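You operate a simulated robot arm through the tools that you are given. There is no shell and no other tool. Be economical: measure what you need, move in short steps, check, and stop when the job is done.

Carry out the task below with a simulated robot arm. There is one attempt and no reset: what you move stays moved.

Task
Take the brass weight off the yellow book, rub out the thumb marks and fit the clear jacket.
Fine: weight on the cork pad, rubber block back where it was. What is to be rubbed or washed off counts as gone when no trace of it is left.

It is judged by the outcome, as a careful person would: the job done as asked, and still so three seconds after it is handed in. It fails if anything else is knocked over, pushed out of place, dropped, spilled or broken.

Robot
A 6-joint arm with a two-finger parallel gripper, fixed in place. Base frame: the origin is at the foot of the arm, x ahead of it, y to its left, z up. Readings come in m, degrees, newtons and seconds.
With the tool pointing down near the work surface it reaches from about 0.32 to 0.7 m from the base axis. Its first joint turns from -166.0 to 166.0 degrees. Payload 4.1 kg.
Tool frame: the origin (TCP) lies between the finger pads and is the grasp point; the fingertips stand 0.023 m ahead of it; z points along the fingers, y is the line along which they close. Largest opening 0.094 m; finger width 0.038, thickness 0.01; the body of the gripper, 0.054 by 0.096 m, starts 0.039 m behind the TCP.
Orientation is told as [roll, pitch, yaw] about the base's x, y, z axes, in that order, counted from this pose: with the fingers straight down and closing along the base's y, the tool's x points along the base's -x, its y along +y and its z along -z.

Tools
- The arm moves only by the tool drive_tool. Its argument "moves" is one flat list of numbers, 7 for each row, row after row: the turn, a rotation vector about the tool's x, y, z in rad, then the shift along the tool's x, y, z in m, then the opening in per cent of the stroke, from 0 (shut) to 100 (fully open). In form: [rx, ry, rz, x, y, z, grip, rx, ry, rz, x, y, z, grip, ...]. A call has 1 to 8 rows; each row is the pose to reach, as a shift and turn from the pose commanded when the call began, along the tool's axes at that moment. Rows are played at 5 a second. More than 0.05 m and 8.6 degrees between two rows, or a gripper value outside its range, and nothing of the call is played. A pose out of reach is approached as far as the arm can. The call stops where the force on the tool passes 90 N (or 10 N more than at its start, if that is more) or the arm is blocked; 0.2 s more then pass. The fingers move at their own pace (about 0.045 m/s each) and stop on an object; they squeeze with about 44 N. The grip force told is the motor's: it shows also when the fingers shut on nothing. Time passes only in rows, and 0.2 s behind the last, so rows that repeat a pose let the fingers close. It gives the time, the measured TCP pose, the force on the tool (base axes), the opening and the grip force at its end, in the units of the frame above (readings bear some noise), with the torque about the TCP (base axes, N m) and any sound that the robot's microphone picked up.
- Cameras (640 x 400 px; columns grow to the right, rows downward): "scene" is fixed at [0.0491, -0.5017, 1.4926]; the picture's right is [0.38, -0.92, 0.00], its down [-0.83, -0.35, -0.43] and it looks along [0.40, 0.17, -0.90] (base axes); focal length 290 px, centre (320, 200). "wrist" rides on the gripper at [0.086, 0.016, -0.075] in the tool frame; the picture's right is [-0.18, 0.98, 0.00], its down [-0.58, -0.11, -0.81] and it looks along [-0.79, -0.15, 0.59] (tool axes); focal length 243 px, centre (320, 200). There is no depth. A picture from a camera that has moved, and an enlarged one, comes with that camera's place and axes in the base frame and with its lens.
- grab_frame(camera): a new picture of that camera. No time passes.
- slide_trunk(by): slides the trunk up (or, below 0, down) by that many m; the arm rides with it, the base frame stays. It gives what a move gives, with no picture.
- enlarge(camera, box): a new picture of the part [left, top, right, bottom] of that camera's present view, enlarged. No time passes.
- job_done(): hands the job in; it is judged then, once.

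Go step by step. Nothing tells you positions but the pictures and the camera data: compare them with the known pose of the tool, close in by small moves and look again before you grip or let go. The budget is 120 turns and 84 pictures, counting those below and the enlarged ones. Unless the task says otherwise, let go and move clear before handing in, and close with one line.

The tools are called after "Call:" as name(argument=value, ...) on one line, values as JSON. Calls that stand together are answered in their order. drive_tool: Moves the arm, as the interface text tells. Its arguments: {"type":"object","properties":{"moves":{"type":"array"}},"required":["moves"]} The other tools are called the same way: slide_trunk (by) slides the trunk up or down; grab_frame (camera) takes a picture; enlarge (camera, box) takes an enlarged picture of a part of a camera's view; job_done () hands the job in.

At the start:

```text
time: 0.0
eef_pos: [0.4106, -0.2767, 1.0828]
ee_rot: [0.1, 0.0, -0.1]
contact_force: [-0.3, -0.1, -1.2]
torque: [-0.02, 0.02, 0.02]
opening: 0.0938
grip_force: 0.1
trunk travel left (down, up): [-0.5, 0.09]
```

scene: 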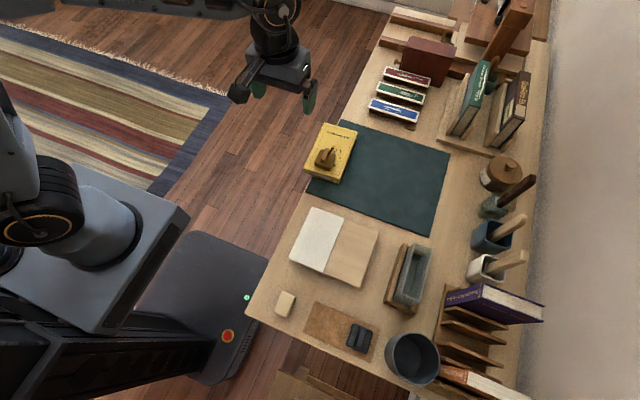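
wrist: 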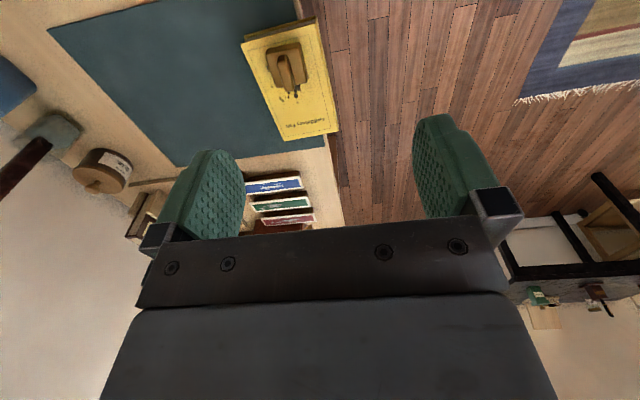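

I see a desk with a yellow book on a green mat carrying a brass weight, a white/clear sheet, an eraser-like block, and a cork pad with something dark on it. I'll look closer first.

Call:
enlarge(camera="scene", box=[280, 110, 460, 222])

Call:
enlarge(camera="scene", box=[240, 200, 450, 390])

Call:
enlarge(camera="scene", box=[350, 0, 550, 125])

Call:
enlarge(camera="wrist", box=[220, 10, 360, 150])

```text
3.56 times, centred on (370, 166) of scene
camera zoom: at [0.0491, -0.5017, 1.4926], right [0.38, -0.92, 0.0], down [-0.83, -0.35, -0.43], along [0.4, 0.17, -0.9], focal length 1031 px, centre (142, 321)
```

zoom: 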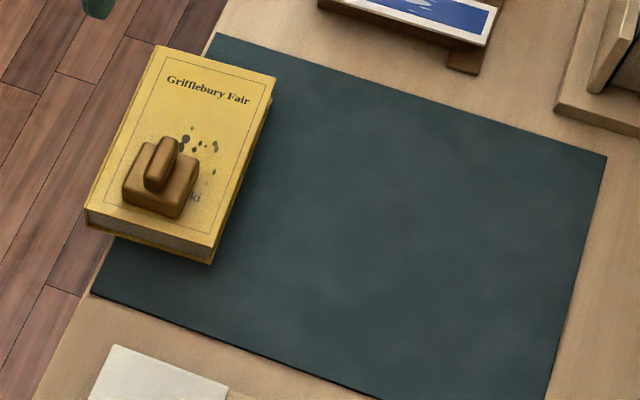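

```text
2.11 times, centred on (345, 295) of scene
camera zoom: at [0.0491, -0.5017, 1.4926], right [0.38, -0.92, 0.0], down [-0.83, -0.35, -0.43], along [0.4, 0.17, -0.9], focal length 610 px, centre (267, 0)
```

zoom: 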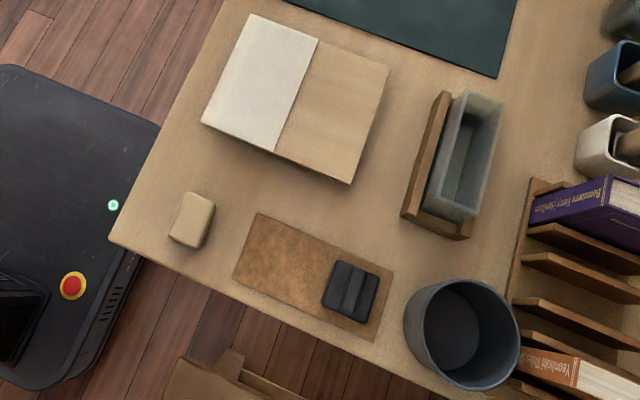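

```text
3.20 times, centred on (450, 62) of scene
camera zoom: at [0.0491, -0.5017, 1.4926], right [0.38, -0.92, 0.0], down [-0.83, -0.35, -0.43], along [0.4, 0.17, -0.9], focal length 928 px, centre (-96, 640)
```

zoom: 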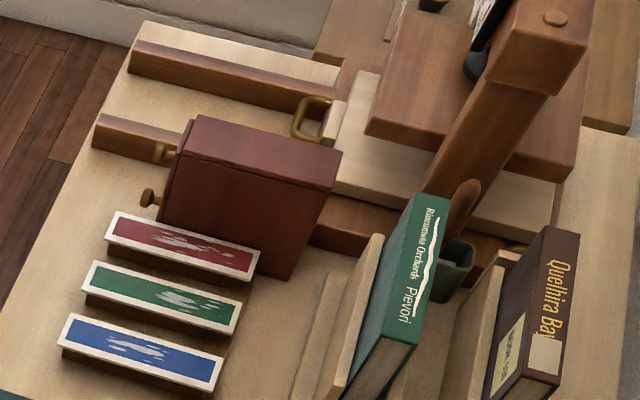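

```text
2.86 times, centred on (290, 80) of wrist
camera zoom: at [0.3228, -0.2604, 1.1584], right [0.18, 0.98, 0.0], down [0.58, -0.11, 0.81], along [0.79, -0.15, -0.59], focal length 693 px, centre (406, 543)
```

zoom: 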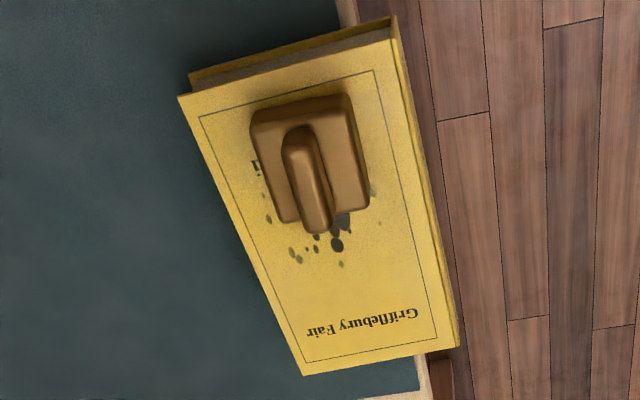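

The book's top is at about z 0.80, centred near (0.52, -0.34). I'll swing towards the near-right part of the desk so the wrist camera can look at the other items.

Call:
drive_tool(moves=[0, 0, 0.148, 0.03, -0.018, 0, 100, 0, 0, 0.296, 0.06, -0.036, 0, 100, 0, 0, 0.444, 0.09, -0.054, 0, 100, 0, 0, 0.592, 0.12, -0.072, 0, 100, 0, 0, 0.74, 0.15, -0.09, 0, 100, 0, 0, 0.888, 0.18, -0.108, 0, 100, 0, 0, 1.036, 0.21, -0.126, 0, 100])

Call:
grab_frame(camera="wrist")

```text
time: 1.6
eef_pos: [0.1967, -0.4033, 1.0848]
ee_rot: [-0.1, -0.1, -59.4]
contact_force: [0.2, 0.5, 0.1]
torque: [0.02, -0.06, 0.0]
opening: 0.0942
grip_force: 0.0
trunk travel left (down, up): [-0.5, 0.09]
```

```text
77 pictures are left
camera wrist: at [0.1667, -0.3205, 1.1602], right [0.94, 0.34, 0.0], down [0.2, -0.56, 0.81], along [0.28, -0.76, -0.59], focal length 243 px, centre (320, 200)
```

wrist: 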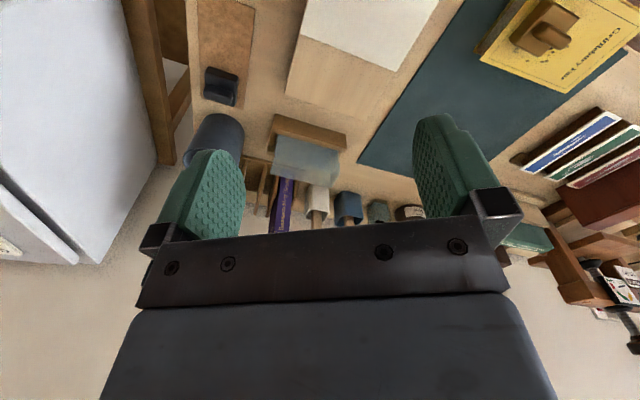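

Call:
enlarge(camera="wrist", box=[180, 90, 420, 240])

Call:
enlarge(camera="wrist", box=[180, 0, 450, 130])

```text
2.67 times, centred on (300, 165) of wrist
camera zoom: at [0.1667, -0.3205, 1.1602], right [0.94, 0.34, 0.0], down [0.2, -0.56, 0.81], along [0.28, -0.76, -0.59], focal length 647 px, centre (373, 293)
```

zoom: 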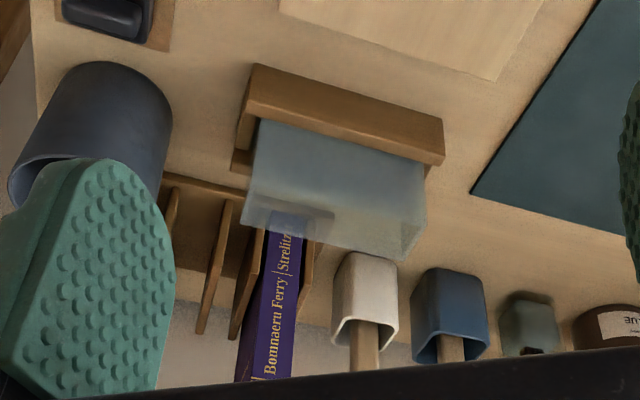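

```text
2.37 times, centred on (315, 65) of wrist
camera zoom: at [0.1667, -0.3205, 1.1602], right [0.94, 0.34, 0.0], down [0.2, -0.56, 0.81], along [0.28, -0.76, -0.59], focal length 575 px, centre (332, 520)
```

zoom: 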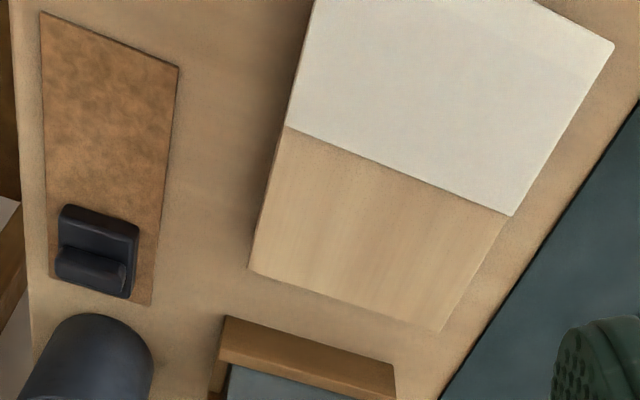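

The dark block on the cork pad looks like another weight, the beige block is the rubber, and the translucent box in the wooden rest is the clear jacket. Next I go above the brass weight for a close look.

Call:
drive_tool(moves=[0, 0, -0.1295, -0.0105, 0.034, 0.0125, 100, 0, 0, -0.259, -0.021, 0.068, 0.025, 100, 0, 0, -0.3885, -0.0315, 0.102, 0.0375, 100, 0, 0, -0.518, -0.042, 0.136, 0.05, 100, 0, 0, -0.6475, -0.0525, 0.17, 0.0625, 100, 0, 0, -0.777, -0.063, 0.204, 0.075, 100, 0, 0, -0.9065, -0.0735, 0.238, 0.0875, 100, 0, 0, -1.036, -0.084, 0.272, 0.1, 100])

Call:
grab_frame(camera="wrist")

Call:
enlarge(camera="scene", box=[380, 220, 460, 320])

```text
time: 3.4
eef_pos: [0.4763, -0.3375, 0.9823]
ee_rot: [0.1, 0.0, 0.2]
contact_force: [0.0, -0.4, -0.5]
torque: [0.0, 0.01, 0.0]
opening: 0.0936
grip_force: 0.1
trunk travel left (down, up): [-0.5, 0.09]
```

```text
74 pictures are left
camera wrist: at [0.3896, -0.3211, 1.0577], right [0.18, 0.98, 0.0], down [0.58, -0.11, 0.81], along [0.79, -0.15, -0.59], focal length 243 px, centre (320, 200)
```

wrist: 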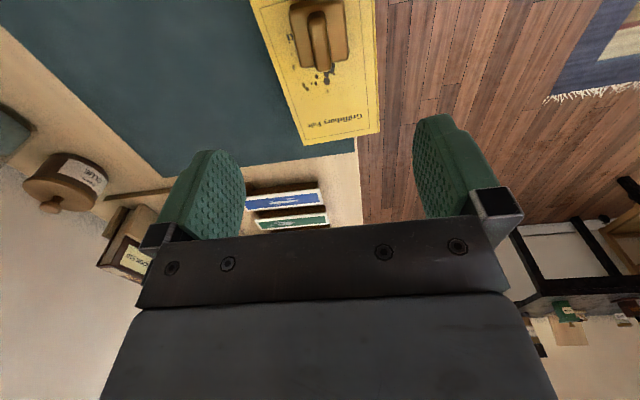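

```text
4.00 times, centred on (420, 270) of scene
camera zoom: at [0.0491, -0.5017, 1.4926], right [0.38, -0.92, 0.0], down [-0.83, -0.35, -0.43], along [0.4, 0.17, -0.9], focal length 1160 px, centre (-80, -80)
```

zoom: 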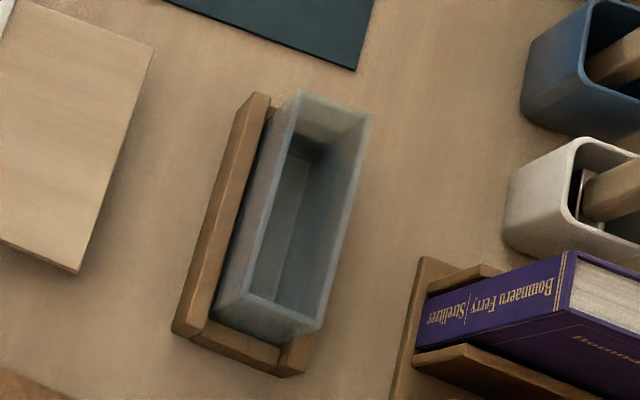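

I'm above the weight. Before gripping I want the jacket's shape and the weight's pose at higher magnification.

Call:
enlarge(camera="scene", box=[394, 236, 436, 316])

Call:
enlarge(camera="wrist", box=[240, 0, 400, 100])

```text
5.00 times, centred on (415, 276) of scene
camera zoom: at [0.0491, -0.5017, 1.4926], right [0.38, -0.92, 0.0], down [-0.83, -0.35, -0.43], along [0.4, 0.17, -0.9], focal length 1450 px, centre (-155, -180)
```

zoom: 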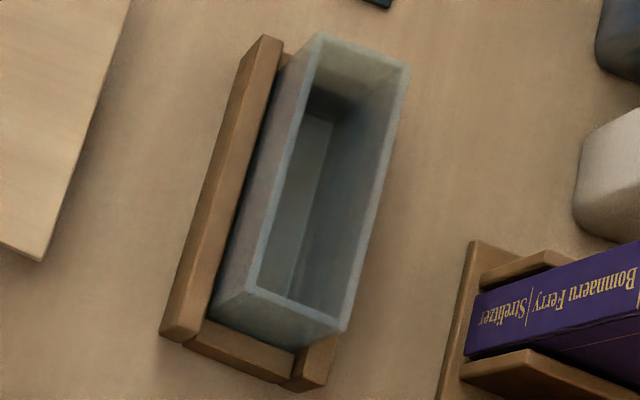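

```text
4.00 times, centred on (320, 50) of wrist
camera zoom: at [0.3896, -0.3211, 1.0577], right [0.18, 0.98, 0.0], down [0.58, -0.11, 0.81], along [0.79, -0.15, -0.59], focal length 970 px, centre (320, 800)
```

zoom: 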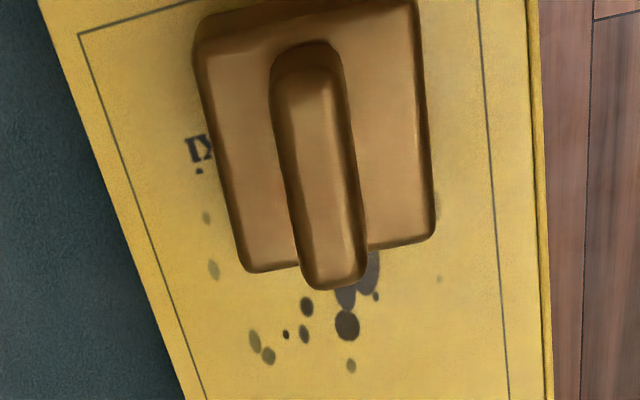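

The weight's handle lies along x, centred near (0.4745, -0.337), top about z 0.826, about 17 mm wide. I descend over it with a partly closed gripper.

Call:
drive_tool(moves=[0, 0, 0, 0.002, 0, 0.035, 45, 0, 0, 0, 0.002, 0, 0.07, 45, 0, 0, 0, 0.002, 0, 0.105, 45, 0, 0, 0, 0.002, 0, 0.122, 45, 0, 0, 0, 0.002, 0, 0.122, 45])

Call:
enlarge(camera="scene", box=[260, 70, 400, 200])

Call:
grab_frame(camera="wrist")

```text
time: 4.6
eef_pos: [0.476, -0.3363, 0.8591]
ee_rot: [0.0, 0.0, 0.1]
contact_force: [-0.3, -0.4, -0.3]
torque: [0.0, 0.02, -0.02]
opening: 0.0422
grip_force: 0.1
trunk travel left (down, up): [-0.5, 0.09]
```

```text
3.08 times, centred on (330, 135) of scene
camera zoom: at [0.0491, -0.5017, 1.4926], right [0.38, -0.92, 0.0], down [-0.83, -0.35, -0.43], along [0.4, 0.17, -0.9], focal length 892 px, centre (289, 400)
```

zoom: 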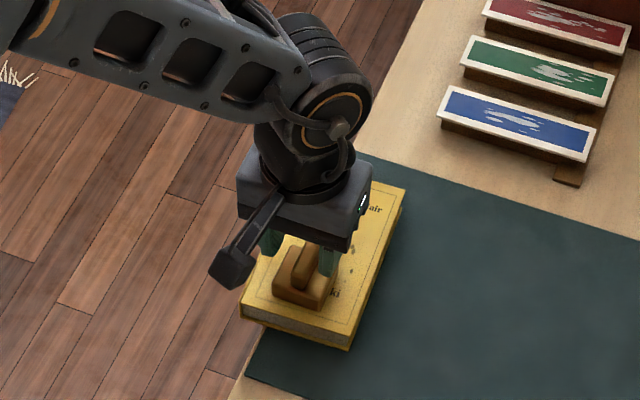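

```text
69 pictures are left
camera wrist: at [0.3879, -0.3204, 0.9347], right [0.18, 0.98, 0.0], down [0.58, -0.11, 0.81], along [0.79, -0.15, -0.59], focal length 243 px, centre (320, 200)
```

wrist: 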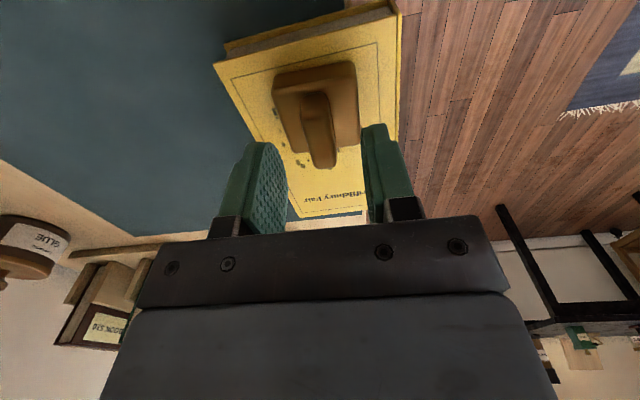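

Fingers straddle the handle well. I lower the last 2 cm in small steps.

Call:
drive_tool(moves=[0, 0, 0, 0.001, -0.001, 0.01, 45, 0, 0, 0, 0.001, -0.001, 0.018, 45, 0, 0, 0, 0.001, -0.001, 0.023, 45])

Call:
enlarge(camera="wrist", box=[200, 30, 440, 230])

```text
time: 5.4
eef_pos: [0.4724, -0.3368, 0.8367]
ee_rot: [0.0, 0.0, 0.0]
contact_force: [1.0, -0.8, 0.0]
torque: [0.0, -0.02, 0.01]
opening: 0.0426
grip_force: 0.0
trunk travel left (down, up): [-0.5, 0.09]
```

```text
2.00 times, centred on (320, 130) of wrist
camera zoom: at [0.3862, -0.3208, 0.9124], right [0.18, 0.98, 0.0], down [0.58, -0.11, 0.81], along [0.79, -0.15, -0.59], focal length 485 px, centre (320, 340)
```

zoom: 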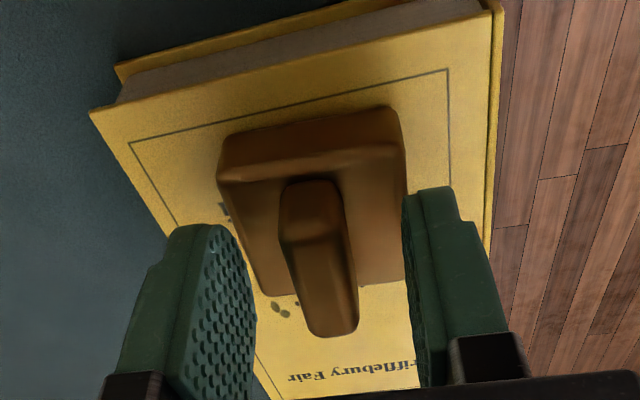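

The handle is between the pads. Closing.

Call:
drive_tool(moves=[0, 0, 0, 0, 0, 0, 0, 0, 0, 0, 0, 0, 0, 0, 0, 0, 0, 0, 0, 0, 0, 0, 0, 0, 0, 0, 0, 0])

Call:
drive_tool(moves=[0, 0, 0, 0, 0, -0.01, 0, 0, 0, 0, 0, 0, -0.03, 0])

Call:
enlarge(camera="wrist", box=[200, 0, 440, 230])

```text
time: 6.4
eef_pos: [0.4718, -0.3378, 0.837]
ee_rot: [0.0, 0.0, 0.1]
contact_force: [0.0, -0.3, 0.7]
torque: [0.05, -0.07, -0.02]
opening: 0.0159
grip_force: 43.7
trunk travel left (down, up): [-0.5, 0.09]
```

```text
time: 7.0
eef_pos: [0.4734, -0.3377, 0.8672]
ee_rot: [0.0, 0.0, 0.1]
contact_force: [-0.1, -0.6, -4.5]
torque: [-0.02, 0.02, 0.02]
opening: 0.0157
grip_force: 44.1
trunk travel left (down, up): [-0.5, 0.09]
```

```text
1.74 times, centred on (320, 115) of wrist
camera zoom: at [0.3874, -0.321, 0.9423], right [0.18, 0.98, 0.0], down [0.58, -0.11, 0.81], along [0.79, -0.15, -0.59], focal length 422 px, centre (320, 348)
```

zoom: 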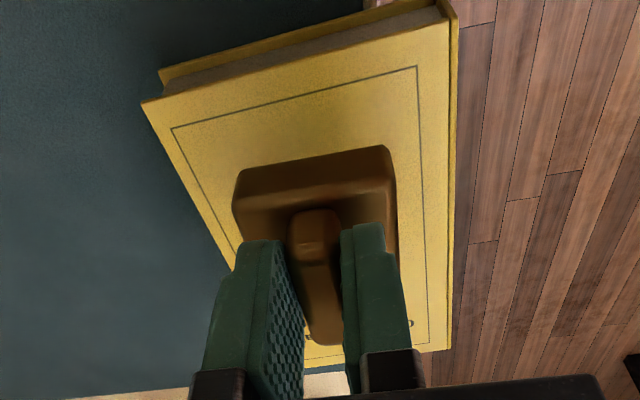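

The weight is held, about 0.45 kg. I raise it and carry it around towards the cork pad, whose free part is near (0.086, -0.498).

Call:
drive_tool(moves=[0, 0, 0, 0, 0, -0.04, 0, 0, 0, 0, 0, 0, -0.08, 0, 0, 0, 0.14, 0.0387, -0.016, -0.09, 0, 0, 0, 0.28, 0.0774, -0.032, -0.1, 0, 0, 0, 0.42, 0.1161, -0.048, -0.1, 0, 0, 0, 0.56, 0.1548, -0.064, -0.1, 0, 0, 0, 0.7, 0.1935, -0.08, -0.1, 0, 0, 0, 0.84, 0.2322, -0.096, -0.1, 0])

```text
time: 8.8
eef_pos: [0.2401, -0.4334, 0.971]
ee_rot: [0.0, 0.1, -48.2]
contact_force: [-0.3, -0.8, -4.2]
torque: [0.04, 0.0, -0.03]
opening: 0.0154
grip_force: 43.3
trunk travel left (down, up): [-0.5, 0.09]
```

Call:
drive_tool(moves=[0, 0, 0.146, 0.0109, -0.0316, 0, 0, 0, 0, 0.292, 0.0218, -0.0632, 0, 0, 0, 0, 0.438, 0.0327, -0.0948, 0, 0, 0, 0, 0.584, 0.0436, -0.1264, 0.01, 0, 0, 0, 0.73, 0.0545, -0.158, 0.03, 0, 0, 0, 0.73, 0.0545, -0.158, 0.07, 0])

Call:
grab_frame(camera="wrist")

Call:
enlarge(camera="scene", box=[240, 240, 440, 390])

```text
time: 10.2
eef_pos: [0.0881, -0.4991, 0.8996]
ee_rot: [0.1, 0.0, -90.0]
contact_force: [0.1, 0.7, -4.6]
torque: [0.06, 0.0, 0.0]
opening: 0.0155
grip_force: 43.7
trunk travel left (down, up): [-0.5, 0.09]
```

```text
66 pictures are left
camera wrist: at [0.1049, -0.4116, 0.9734], right [0.98, -0.18, 0.0], down [-0.11, -0.58, 0.81], along [-0.15, -0.79, -0.59], focal length 243 px, centre (320, 200)
```

wrist: 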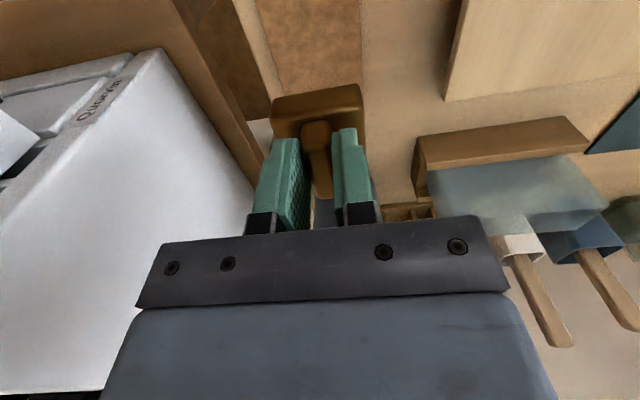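

```text
2.67 times, centred on (340, 315) of scene
camera zoom: at [0.0491, -0.5017, 1.4926], right [0.38, -0.92, 0.0], down [-0.83, -0.35, -0.43], along [0.4, 0.17, -0.9], focal length 773 px, centre (267, -107)
```

zoom: 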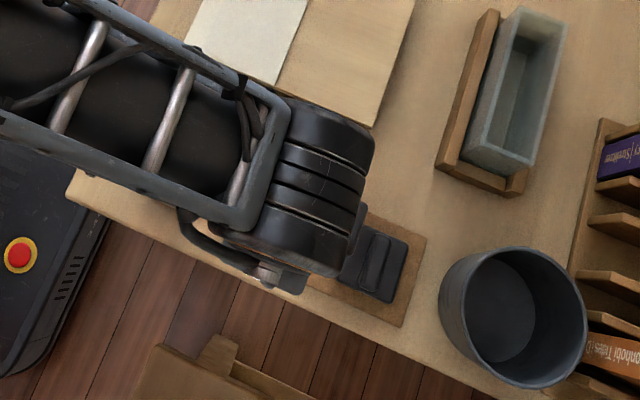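

The weight is over the free part of the pad. Lowering, then feeling for contact.

Call:
drive_tool(moves=[0, 0, 0, 0, 0, 0.03, 0, 0, 0, 0, 0, 0, 0.06, 0, 0, 0, 0, 0, 0, 0.085, 0, 0, 0, 0, 0, 0, 0.093, 0])

Call:
enlarge(camera="wrist", box=[240, 30, 400, 150])

```text
time: 11.2
eef_pos: [0.0884, -0.4981, 0.8084]
ee_rot: [-0.1, -0.2, -90.0]
contact_force: [0.4, 3.6, 15.9]
torque: [0.58, -0.02, -0.03]
opening: 0.0155
grip_force: 43.8
trunk travel left (down, up): [-0.5, 0.09]
```

```text
3.33 times, centred on (320, 90) of wrist
camera zoom: at [0.1043, -0.4111, 0.882], right [0.98, -0.18, 0.0], down [-0.11, -0.58, 0.81], along [-0.15, -0.79, -0.59], focal length 809 px, centre (320, 567)
```

zoom: 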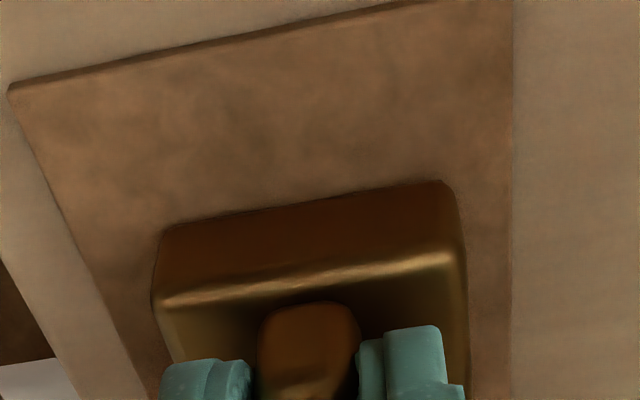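

It rests on the pad. Opening and rising clear.

Call:
drive_tool(moves=[0, 0, 0, 0, 0, -0.001, 40, 0, 0, 0, 0, 0, -0.001, 40, 0, 0, 0, 0, 0, -0.001, 40, 0, 0, 0, 0, 0, -0.03, 40, 0, 0, 0, 0, 0, -0.07, 40, 0, 0, 0, 0, 0, -0.11, 100])

Call:
grab_frame(camera="wrist")

```text
time: 12.6
eef_pos: [0.0877, -0.4984, 0.917]
ee_rot: [0.0, 0.0, -89.8]
contact_force: [-0.2, -0.9, 0.6]
torque: [-0.03, 0.02, -0.01]
opening: 0.0726
grip_force: 0.0
trunk travel left (down, up): [-0.5, 0.09]
```

```text
63 pictures are left
camera wrist: at [0.1032, -0.4123, 0.9913], right [0.98, -0.18, 0.0], down [-0.11, -0.58, 0.81], along [-0.15, -0.79, -0.59], focal length 243 px, centre (320, 200)
```

wrist: 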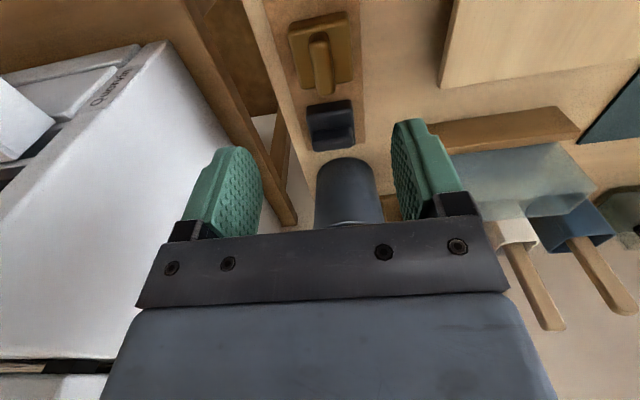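

The weight sits beside the dark one on the cork. Now towards the rubber block near (0.087, -0.393): I back off to see it.

Call:
drive_tool(moves=[0, 0, 0, 0.04, 0, 0, 100, 0, 0, 0, 0.08, 0, 0, 100, 0, 0, 0, 0.12, 0, 0, 100])

Call:
grab_frame(camera="wrist")

Call:
enlarge(camera="scene", box=[240, 250, 340, 340])

Call:
enlarge(camera="scene", box=[290, 115, 370, 195])

```text
time: 13.4
eef_pos: [0.0874, -0.379, 0.9147]
ee_rot: [-0.1, 0.0, -89.9]
contact_force: [0.0, -0.3, 1.0]
torque: [0.03, 0.01, -0.02]
opening: 0.0941
grip_force: 0.0
trunk travel left (down, up): [-0.5, 0.09]
```

```text
62 pictures are left
camera wrist: at [0.1032, -0.2921, 0.9896], right [0.98, -0.18, 0.0], down [-0.11, -0.58, 0.81], along [-0.15, -0.79, -0.59], focal length 243 px, centre (320, 200)
```

wrist: 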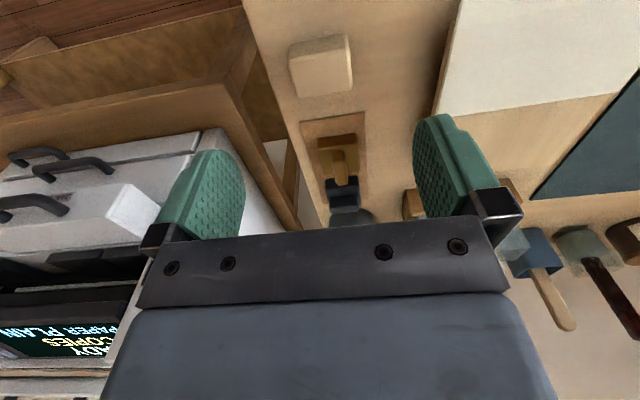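

```text
4.44 times, centred on (290, 295) of scene
camera zoom: at [0.0491, -0.5017, 1.4926], right [0.38, -0.92, 0.0], down [-0.83, -0.35, -0.43], along [0.4, 0.17, -0.9], focal length 1288 px, centre (453, -222)
```

zoom: 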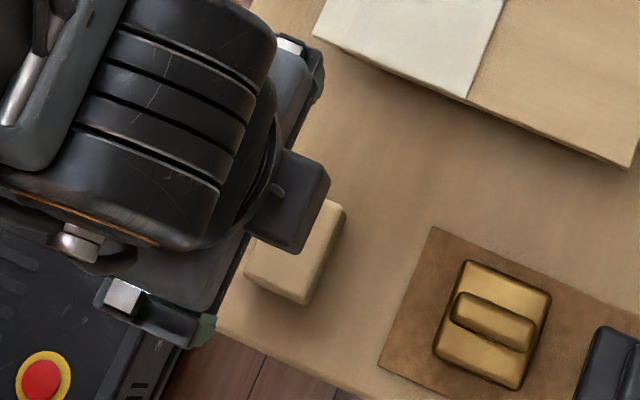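

```text
5.00 times, centred on (330, 155) of scene
camera zoom: at [0.0491, -0.5017, 1.4926], right [0.38, -0.92, 0.0], down [-0.83, -0.35, -0.43], along [0.4, 0.17, -0.9], focal length 1450 px, centre (270, 425)
```

zoom: 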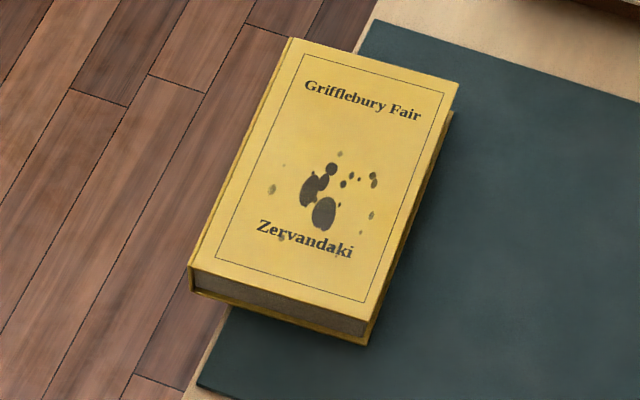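

Call:
enlarge(camera="wrist", box=[270, 20, 370, 110])

```text
4.44 times, centred on (320, 65) of wrist
camera zoom: at [0.1032, -0.2921, 0.9896], right [0.98, -0.18, 0.0], down [-0.11, -0.58, 0.81], along [-0.15, -0.79, -0.59], focal length 1078 px, centre (320, 800)
```

zoom: 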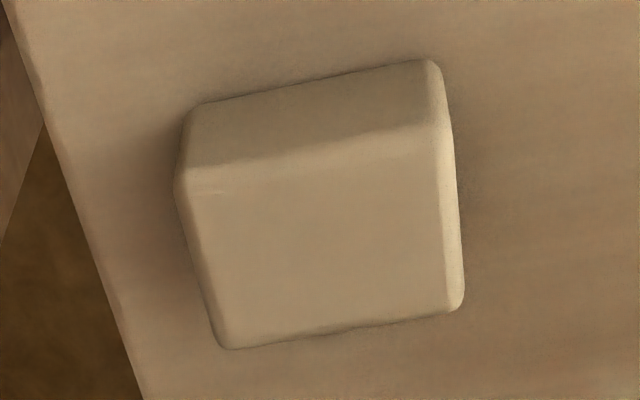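

The rubber block measures about 48 × 33 × 30 mm, centred at (0.0855, -0.392), square with the axes. I lower onto it, closing along x.

Call:
drive_tool(moves=[0, 0, 0, -0.013, -0.002, 0.04, 100, 0, 0, 0, -0.013, -0.002, 0.08, 100, 0, 0, 0, -0.013, -0.002, 0.11, 100, 0, 0, 0, -0.013, -0.002, 0.119, 100, 0, 0, 0, -0.013, -0.002, 0.119, 100])

Call:
grab_frame(camera="wrist")

```text
time: 14.6
eef_pos: [0.0842, -0.3931, 0.7984]
ee_rot: [0.0, 0.0, -89.9]
contact_force: [-0.2, -0.2, 1.0]
torque: [0.01, 0.01, 0.0]
opening: 0.0942
grip_force: 0.0
trunk travel left (down, up): [-0.5, 0.09]
```

```text
58 pictures are left
camera wrist: at [0.1005, -0.3061, 0.8722], right [0.98, -0.18, 0.0], down [-0.11, -0.58, 0.81], along [-0.15, -0.79, -0.59], focal length 243 px, centre (320, 200)
```

wrist: 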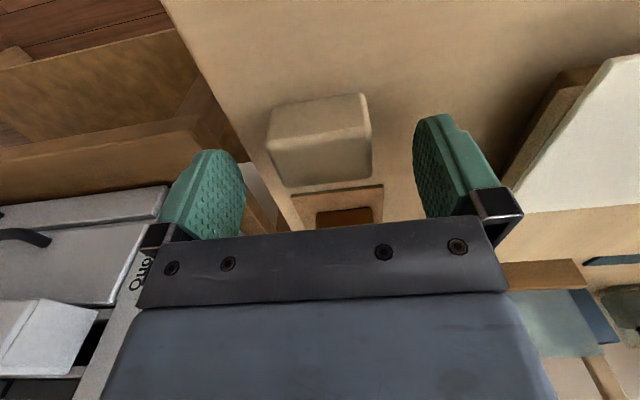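

Call:
drive_tool(moves=[0, 0, 0, 0, 0, 0, 30, 0, 0, 0, 0, 0, 0, 30, 0, 0, 0, 0, 0, 0, 30, 0, 0, 0, 0, 0, 0, 30])

Call:
drive_tool(moves=[0, 0, 0, 0, 0, -0.02, 30, 0, 0, 0, 0, 0, -0.06, 30, 0, 0, 0, 0, 0, -0.1, 30, 0, 0, 0, 0, 0, -0.14, 30])

Call:
enlarge(camera="wrist", box=[220, 60, 420, 230])

```text
time: 15.6
eef_pos: [0.0832, -0.3925, 0.7982]
ee_rot: [-0.1, -0.1, -89.9]
contact_force: [-0.3, -0.2, 0.3]
torque: [-0.01, 0.01, 0.01]
opening: 0.0506
grip_force: 43.9
trunk travel left (down, up): [-0.5, 0.09]
```

```text
time: 16.6
eef_pos: [0.0864, -0.3922, 0.9355]
ee_rot: [0.1, 0.2, -89.9]
contact_force: [-0.1, -0.3, -0.8]
torque: [0.0, -0.01, 0.03]
opening: 0.0505
grip_force: 43.8
trunk travel left (down, up): [-0.5, 0.09]
```

```text
2.35 times, centred on (320, 145) of wrist
camera zoom: at [0.1018, -0.3055, 1.0105], right [0.98, -0.18, 0.0], down [-0.11, -0.58, 0.81], along [-0.15, -0.79, -0.59], focal length 571 px, centre (320, 329)
```

zoom: 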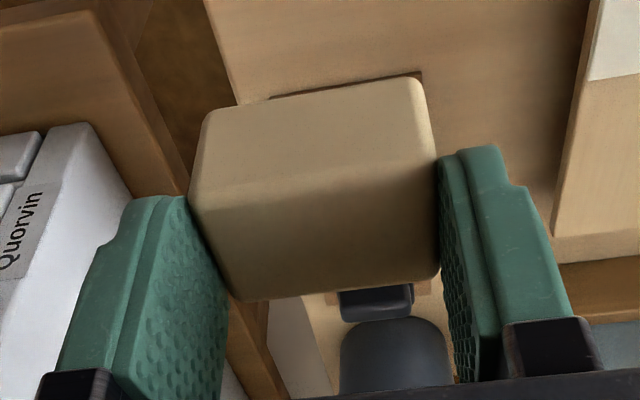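

The block is held with its underside clear. Marks span about x 0.46–0.545, y -0.305 to -0.38 on the cover; I carry the rubber over there.

Call:
drive_tool(moves=[0, 0, -0.1428, 0.0043, 0.0376, 0, 30, 0, 0, -0.2856, 0.0086, 0.0752, 0, 30, 0, 0, -0.4284, 0.0129, 0.1128, 0, 30, 0, 0, -0.5712, 0.0172, 0.1504, 0, 30, 0, 0, -0.714, 0.0215, 0.188, 0, 30, 0, 0, -0.8568, 0.0258, 0.2256, 0, 30, 0, 0, -0.9996, 0.0301, 0.2632, 0, 30, 0, 0, -1.1424, 0.0344, 0.3008, 0, 30])

```text
time: 18.4
eef_pos: [0.3844, -0.3552, 0.9341]
ee_rot: [0.0, 0.0, -24.3]
contact_force: [-0.4, -0.4, 0.0]
torque: [0.01, -0.01, 0.0]
opening: 0.0505
grip_force: 44.0
trunk travel left (down, up): [-0.5, 0.09]
```

Call:
drive_tool(moves=[0, 0, -0.147, -0.0338, 0.0189, 0.01, 30, 0, 0, -0.294, -0.0676, 0.0378, 0.02, 30, 0, 0, -0.44, -0.1013, 0.0567, 0.03, 30, 0, 0, -0.44, -0.1013, 0.0567, 0.055, 30])

Call:
grab_frame(camera="wrist")

Call:
enlarge(camera="scene", box=[260, 70, 400, 200])

```text
time: 19.4
eef_pos: [0.5012, -0.3461, 0.8803]
ee_rot: [0.0, 0.0, 0.9]
contact_force: [-0.3, -0.8, -0.9]
torque: [-0.02, 0.01, 0.01]
opening: 0.0507
grip_force: 44.0
trunk travel left (down, up): [-0.5, 0.09]
```

```text
56 pictures are left
camera wrist: at [0.4147, -0.3311, 0.9549], right [0.17, 0.99, 0.0], down [0.58, -0.1, 0.81], along [0.79, -0.14, -0.59], focal length 243 px, centre (320, 200)
```

wrist: 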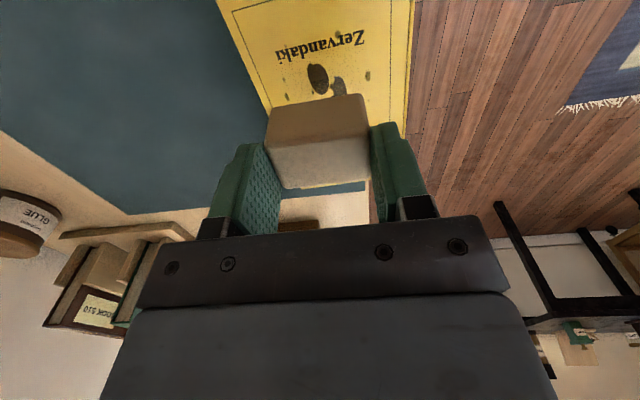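

```text
3.08 times, centred on (330, 135) of scene
camera zoom: at [0.0491, -0.5017, 1.4926], right [0.38, -0.92, 0.0], down [-0.83, -0.35, -0.43], along [0.4, 0.17, -0.9], focal length 892 px, centre (289, 400)
```

zoom: 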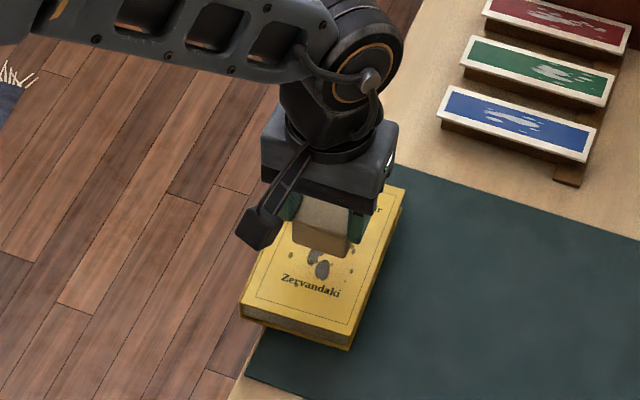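

Call:
drive_tool(moves=[0, 0, 0, 0, 0, 0.02, 30, 0, 0, 0, 0, 0, 0.036, 30, 0, 0, 0, 0, 0, 0.039, 30])

```text
time: 20.2
eef_pos: [0.5014, -0.3474, 0.8425]
ee_rot: [0.0, 0.0, 0.9]
contact_force: [0.5, -0.3, -1.5]
torque: [0.02, 0.0, 0.01]
opening: 0.0506
grip_force: 43.4
trunk travel left (down, up): [-0.5, 0.09]
```

Call:
drive_tool(moves=[0, 0, 0, 0, 0, 0.002, 30, 0, 0, 0, 0, 0, 0.003, 30])

```text
time: 20.8
eef_pos: [0.5011, -0.3461, 0.8399]
ee_rot: [0.0, 0.0, 0.7]
contact_force: [0.6, 0.0, -0.6]
torque: [0.01, 0.01, -0.01]
opening: 0.0504
grip_force: 43.9
trunk travel left (down, up): [-0.5, 0.09]
```

Call:
drive_tool(moves=[0, 0, 0, 0, 0, 0.002, 30, 0, 0, 0, 0, 0, 0.0035, 30])

```text
time: 21.4
eef_pos: [0.5008, -0.347, 0.8358]
ee_rot: [0.0, 0.0, 0.7]
contact_force: [-0.6, 0.2, 0.2]
torque: [0.03, -0.01, -0.02]
opening: 0.0503
grip_force: 44.5
trunk travel left (down, up): [-0.5, 0.09]
```

Call:
drive_tool(moves=[0, 0, 0, 0, 0, 0.002, 30, 0, 0, 0, 0, 0, 0.003, 30])

Call:
enlarge(camera="wrist", box=[220, 0, 420, 220])

```text
time: 22.0
eef_pos: [0.5012, -0.3478, 0.8336]
ee_rot: [0.0, 0.1, 0.7]
contact_force: [0.3, -0.5, 0.3]
torque: [-0.03, 0.0, 0.03]
opening: 0.0504
grip_force: 44.2
trunk travel left (down, up): [-0.5, 0.09]
```

```text
1.82 times, centred on (320, 110) of wrist
camera zoom: at [0.4146, -0.3329, 0.9082], right [0.17, 0.99, 0.0], down [0.58, -0.1, 0.81], along [0.79, -0.14, -0.59], focal length 441 px, centre (320, 364)
```

zoom: 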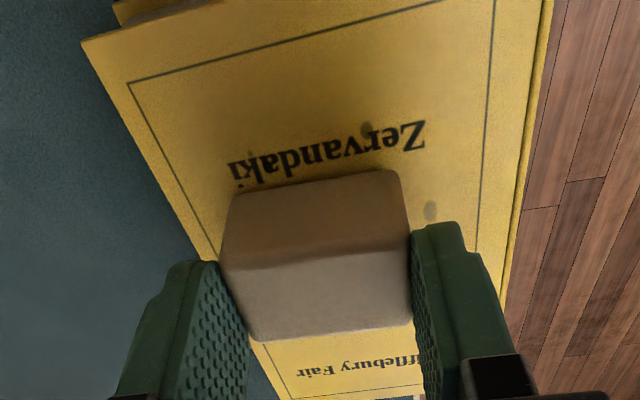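

Call:
drive_tool(moves=[0, 0, 0, 0, 0, 0.0015, 30, 0, 0, 0, 0, 0, 0.0025, 30])

```text
time: 22.6
eef_pos: [0.501, -0.3468, 0.8317]
ee_rot: [-0.1, -0.1, 0.6]
contact_force: [-0.8, -2.0, 4.6]
torque: [0.03, 0.01, 0.01]
opening: 0.0506
grip_force: 44.0
trunk travel left (down, up): [-0.5, 0.09]
```

Contact at about 5 N. One trial stroke along x, then I check the marks and that the book stays put.

Call:
drive_tool(moves=[0, 0, 0, -0.015, 0, 0.0005, 30, 0, 0, 0, -0.03, 0, 0.0005, 30, 0, 0, 0, -0.015, 0, 0.0005, 30, 0, 0, 0, 0, 0, 0.0005, 30, 0, 0, 0, 0.015, 0, 0.0005, 30, 0, 0, 0, 0.03, 0, 0.0005, 30, 0, 0, 0, 0.04, 0, 0.0005, 30])

Call:
grab_frame(camera="wrist")

Call:
enlarge(camera="scene", box=[290, 115, 370, 195])

```text
time: 24.2
eef_pos: [0.4614, -0.3479, 0.8318]
ee_rot: [-0.2, -0.1, 0.8]
contact_force: [9.7, -0.5, 17.5]
torque: [0.08, -0.43, -0.06]
opening: 0.0507
grip_force: 44.6
trunk travel left (down, up): [-0.5, 0.09]
```

```text
53 pictures are left
camera wrist: at [0.3742, -0.332, 0.9058], right [0.17, 0.99, 0.0], down [0.58, -0.1, 0.81], along [0.8, -0.14, -0.59], focal length 243 px, centre (320, 200)
```

wrist: 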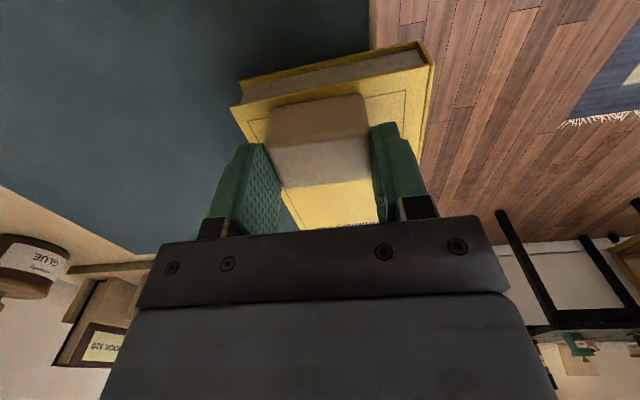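

```text
5.00 times, centred on (330, 155) of scene
camera zoom: at [0.0491, -0.5017, 1.4926], right [0.38, -0.92, 0.0], down [-0.83, -0.35, -0.43], along [0.4, 0.17, -0.9], focal length 1450 px, centre (270, 425)
```

zoom: 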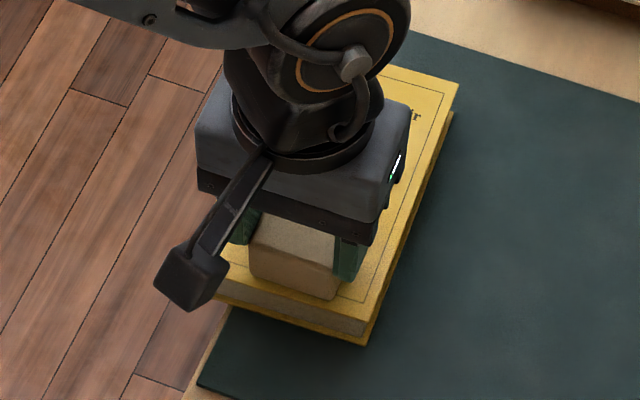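

The book stayed in place. More strokes along the other tracks.

Call:
drive_tool(moves=[0, 0, 0, 0, 0.012, -0.0005, 30, 0, 0, 0, -0.02, 0.023, -0.0005, 30, 0, 0, 0, -0.045, 0.023, -0.0005, 30, 0, 0, 0, -0.07, 0.023, -0.0005, 30, 0, 0, 0, -0.088, 0.023, -0.0005, 30, 0, 0, 0, -0.06, 0.023, -0.0005, 30, 0, 0, 0, -0.03, 0.023, -0.0005, 30, 0, 0, 0, 0, 0.023, -0.0005, 30])

Call:
drive_tool(moves=[0, 0, 0, 0, -0.02, 0, 30, 0, 0, 0, -0.01, -0.04, 0, 30, 0, 0, 0, -0.035, -0.04, 0, 30, 0, 0, 0, -0.06, -0.04, 0, 30, 0, 0, 0, -0.085, -0.04, 0, 30, 0, 0, 0, -0.055, -0.04, 0, 30, 0, 0, 0, -0.025, -0.04, 0, 30, 0, 0, 0, 0, -0.04, 0, 30])

Call:
drive_tool(moves=[0, 0, 0, 0, 0.018, 0, 30, 0, 0, 0, -0.03, 0.018, 0, 30, 0, 0, 0, -0.06, 0.018, 0, 30, 0, 0, 0, -0.085, 0.018, 0, 30, 0, 0, 0, -0.085, 0.018, -0.03, 30, 0, 0, 0, -0.06, 0.018, -0.07, 30, 0, 0, 0, -0.02, 0.018, -0.1, 30])

Call:
grab_frame(camera="wrist")

Call:
enlarge(camera="scene", box=[290, 115, 370, 195])

```text
time: 26.0
eef_pos: [0.4586, -0.3252, 0.8327]
ee_rot: [0.0, 0.1, 0.7]
contact_force: [0.9, -1.9, 11.7]
torque: [-0.07, -0.04, -0.08]
opening: 0.0506
grip_force: 44.2
trunk travel left (down, up): [-0.5, 0.09]
```

```text
time: 27.8
eef_pos: [0.4626, -0.3648, 0.832]
ee_rot: [0.0, -0.1, 0.6]
contact_force: [-1.9, 0.4, 1.3]
torque: [-0.05, 0.05, -0.03]
opening: 0.0505
grip_force: 44.0
trunk travel left (down, up): [-0.5, 0.09]
```

```text
time: 29.4
eef_pos: [0.4791, -0.3462, 0.9322]
ee_rot: [-0.1, 0.0, 0.7]
contact_force: [-0.4, -0.1, 0.0]
torque: [0.01, 0.01, 0.01]
opening: 0.0504
grip_force: 44.0
trunk travel left (down, up): [-0.5, 0.09]
```

```text
51 pictures are left
camera wrist: at [0.3927, -0.3315, 1.0061], right [0.17, 0.99, 0.0], down [0.58, -0.1, 0.81], along [0.79, -0.14, -0.59], focal length 243 px, centre (320, 200)
```

wrist: 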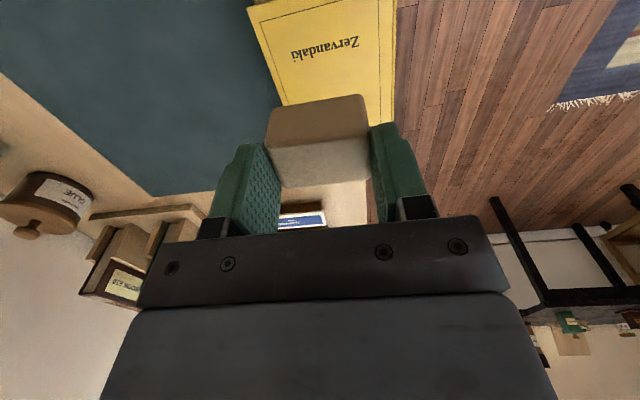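

```text
5.00 times, centred on (330, 155) of scene
camera zoom: at [0.0491, -0.5017, 1.4926], right [0.38, -0.92, 0.0], down [-0.83, -0.35, -0.43], along [0.4, 0.17, -0.9], focal length 1450 px, centre (270, 425)
```

zoom: 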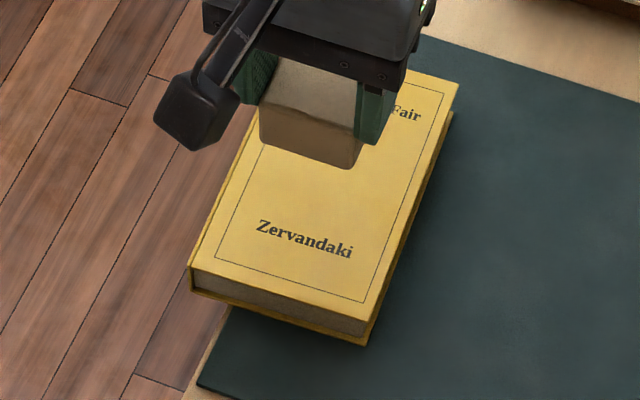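

The visible part is clean. On the way to returning the rubber, I check the rest of the cover.

Call:
drive_tool(moves=[0, 0, 0.1437, 0.0359, -0.0043, 0, 30, 0, 0, 0.2874, 0.0718, -0.0086, 0, 30, 0, 0, 0.4311, 0.1077, -0.0129, 0, 30, 0, 0, 0.5748, 0.1436, -0.0172, 0, 30, 0, 0, 0.7185, 0.1795, -0.0215, 0, 30, 0, 0, 0.8622, 0.2154, -0.0258, 0, 30])

Call:
enlarge(camera="scene", box=[300, 120, 360, 180])

```text
time: 30.8
eef_pos: [0.267, -0.3757, 0.9294]
ee_rot: [0.0, 0.0, -48.9]
contact_force: [-0.4, -0.3, 0.2]
torque: [-0.03, -0.03, -0.05]
opening: 0.05
grip_force: 44.5
trunk travel left (down, up): [-0.5, 0.09]
```

```text
6.67 times, centred on (330, 150) of scene
camera zoom: at [0.0491, -0.5017, 1.4926], right [0.38, -0.92, 0.0], down [-0.83, -0.35, -0.43], along [0.4, 0.17, -0.9], focal length 1933 px, centre (253, 533)
```

zoom: 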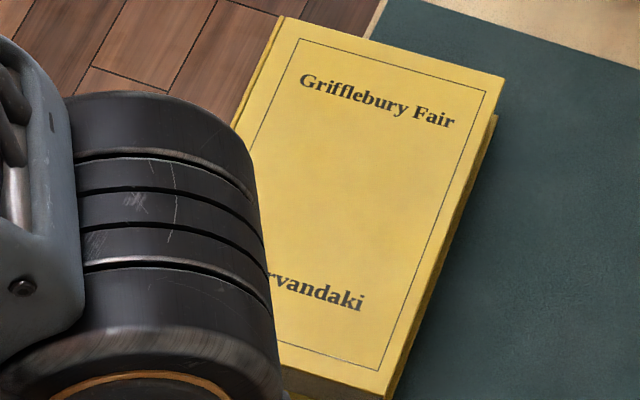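

Call:
drive_tool(moves=[0, 0, 0.1434, 0.0214, -0.0298, 0, 30, 0, 0, 0.2868, 0.0428, -0.0597, 0, 30, 0, 0, 0.4302, 0.0643, -0.0895, 0, 30, 0, 0, 0.5736, 0.0857, -0.1194, 0, 30, 0, 0, 0.717, 0.1071, -0.1492, 0, 30])

Call:
enlarge(camera="scene", box=[300, 120, 360, 180])

Call:
grab_frame(camera="wrist")

```text
time: 32.0
eef_pos: [0.0893, -0.3961, 0.9303]
ee_rot: [0.1, 0.1, -89.8]
contact_force: [-1.0, 1.4, -1.0]
torque: [0.02, -0.04, 0.0]
opening: 0.0506
grip_force: 43.8
trunk travel left (down, up): [-0.5, 0.09]
```

```text
6.67 times, centred on (330, 150) of scene
camera zoom: at [0.0491, -0.5017, 1.4926], right [0.38, -0.92, 0.0], down [-0.83, -0.35, -0.43], along [0.4, 0.17, -0.9], focal length 1933 px, centre (253, 533)
```

zoom: 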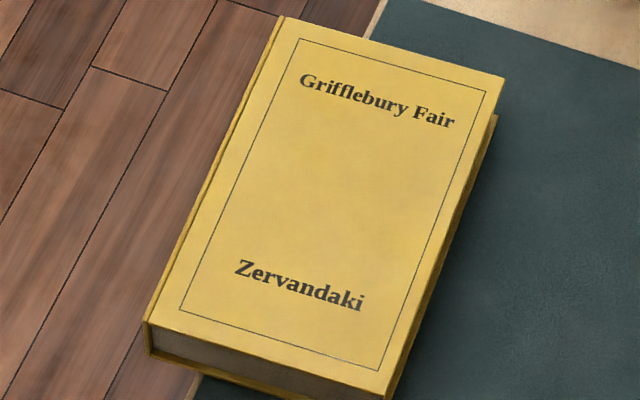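

```text
47 pictures are left
camera wrist: at [0.1038, -0.309, 1.0047], right [0.98, -0.18, 0.0], down [-0.11, -0.58, 0.81], along [-0.15, -0.79, -0.59], focal length 243 px, centre (320, 200)
```

wrist: 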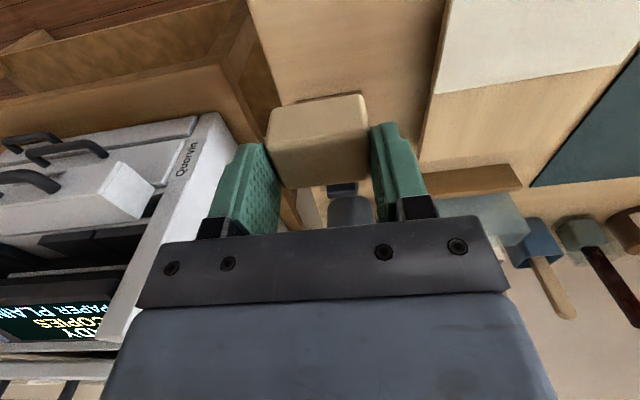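

The cover is clean. Lowering the rubber back to its spot.

Call:
drive_tool(moves=[0, 0, 0, 0.003, -0.004, 0.04, 30, 0, 0, 0, 0.003, -0.004, 0.08, 30, 0, 0, 0, 0.003, -0.004, 0.11, 30, 0, 0, 0, 0.003, -0.004, 0.125, 30])

```text
time: 33.0
eef_pos: [0.0807, -0.3911, 0.8037]
ee_rot: [0.0, 0.0, -89.7]
contact_force: [0.2, 0.3, -0.2]
torque: [-0.02, 0.0, 0.0]
opening: 0.0505
grip_force: 44.2
trunk travel left (down, up): [-0.5, 0.09]
```

Call:
drive_tool(moves=[0, 0, 0, 0, 0.001, 0.003, 30, 0, 0, 0, 0, 0.001, 0.005, 30, 0, 0, 0, 0, 0.001, 0.0055, 30])

```text
time: 33.8
eef_pos: [0.0798, -0.3899, 0.7993]
ee_rot: [-0.1, 0.0, -89.7]
contact_force: [-0.8, -0.5, -0.5]
torque: [-0.01, 0.01, 0.0]
opening: 0.0504
grip_force: 43.7
trunk travel left (down, up): [-0.5, 0.09]
```

Call:
drive_tool(moves=[0, 0, 0, -0.002, 0.003, 0.0, 30, 0, 0, 0, -0.002, 0.003, 0.001, 30, 0, 0, 0, -0.002, 0.003, 0.001, 30])

```text
time: 34.6
eef_pos: [0.0827, -0.3919, 0.7993]
ee_rot: [0.1, 0.0, -89.7]
contact_force: [0.8, -0.5, -0.7]
torque: [0.0, -0.03, 0.01]
opening: 0.0504
grip_force: 43.7
trunk travel left (down, up): [-0.5, 0.09]
```

Call:
drive_tool(moves=[0, 0, 0, 0, 0.001, 0.001, 30, 0, 0, 0, 0, 0.001, 0.0025, 30, 0, 0, 0, 0, 0.001, 0.0025, 30])

Call:
enlarge(camera="wrist", box=[220, 60, 420, 230])

```text
time: 35.4
eef_pos: [0.0852, -0.3918, 0.7989]
ee_rot: [0.0, -0.1, -89.6]
contact_force: [0.0, 3.5, 14.8]
torque: [0.18, 0.02, 0.0]
opening: 0.0506
grip_force: 43.6
trunk travel left (down, up): [-0.5, 0.09]
```

```text
2.35 times, centred on (320, 145) of wrist
camera zoom: at [0.1009, -0.3055, 0.8718], right [0.98, -0.18, 0.0], down [-0.11, -0.58, 0.81], along [-0.14, -0.79, -0.59], focal length 571 px, centre (320, 329)
```

zoom: 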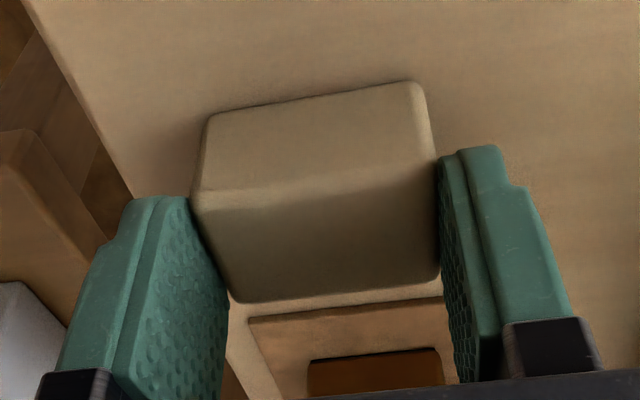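

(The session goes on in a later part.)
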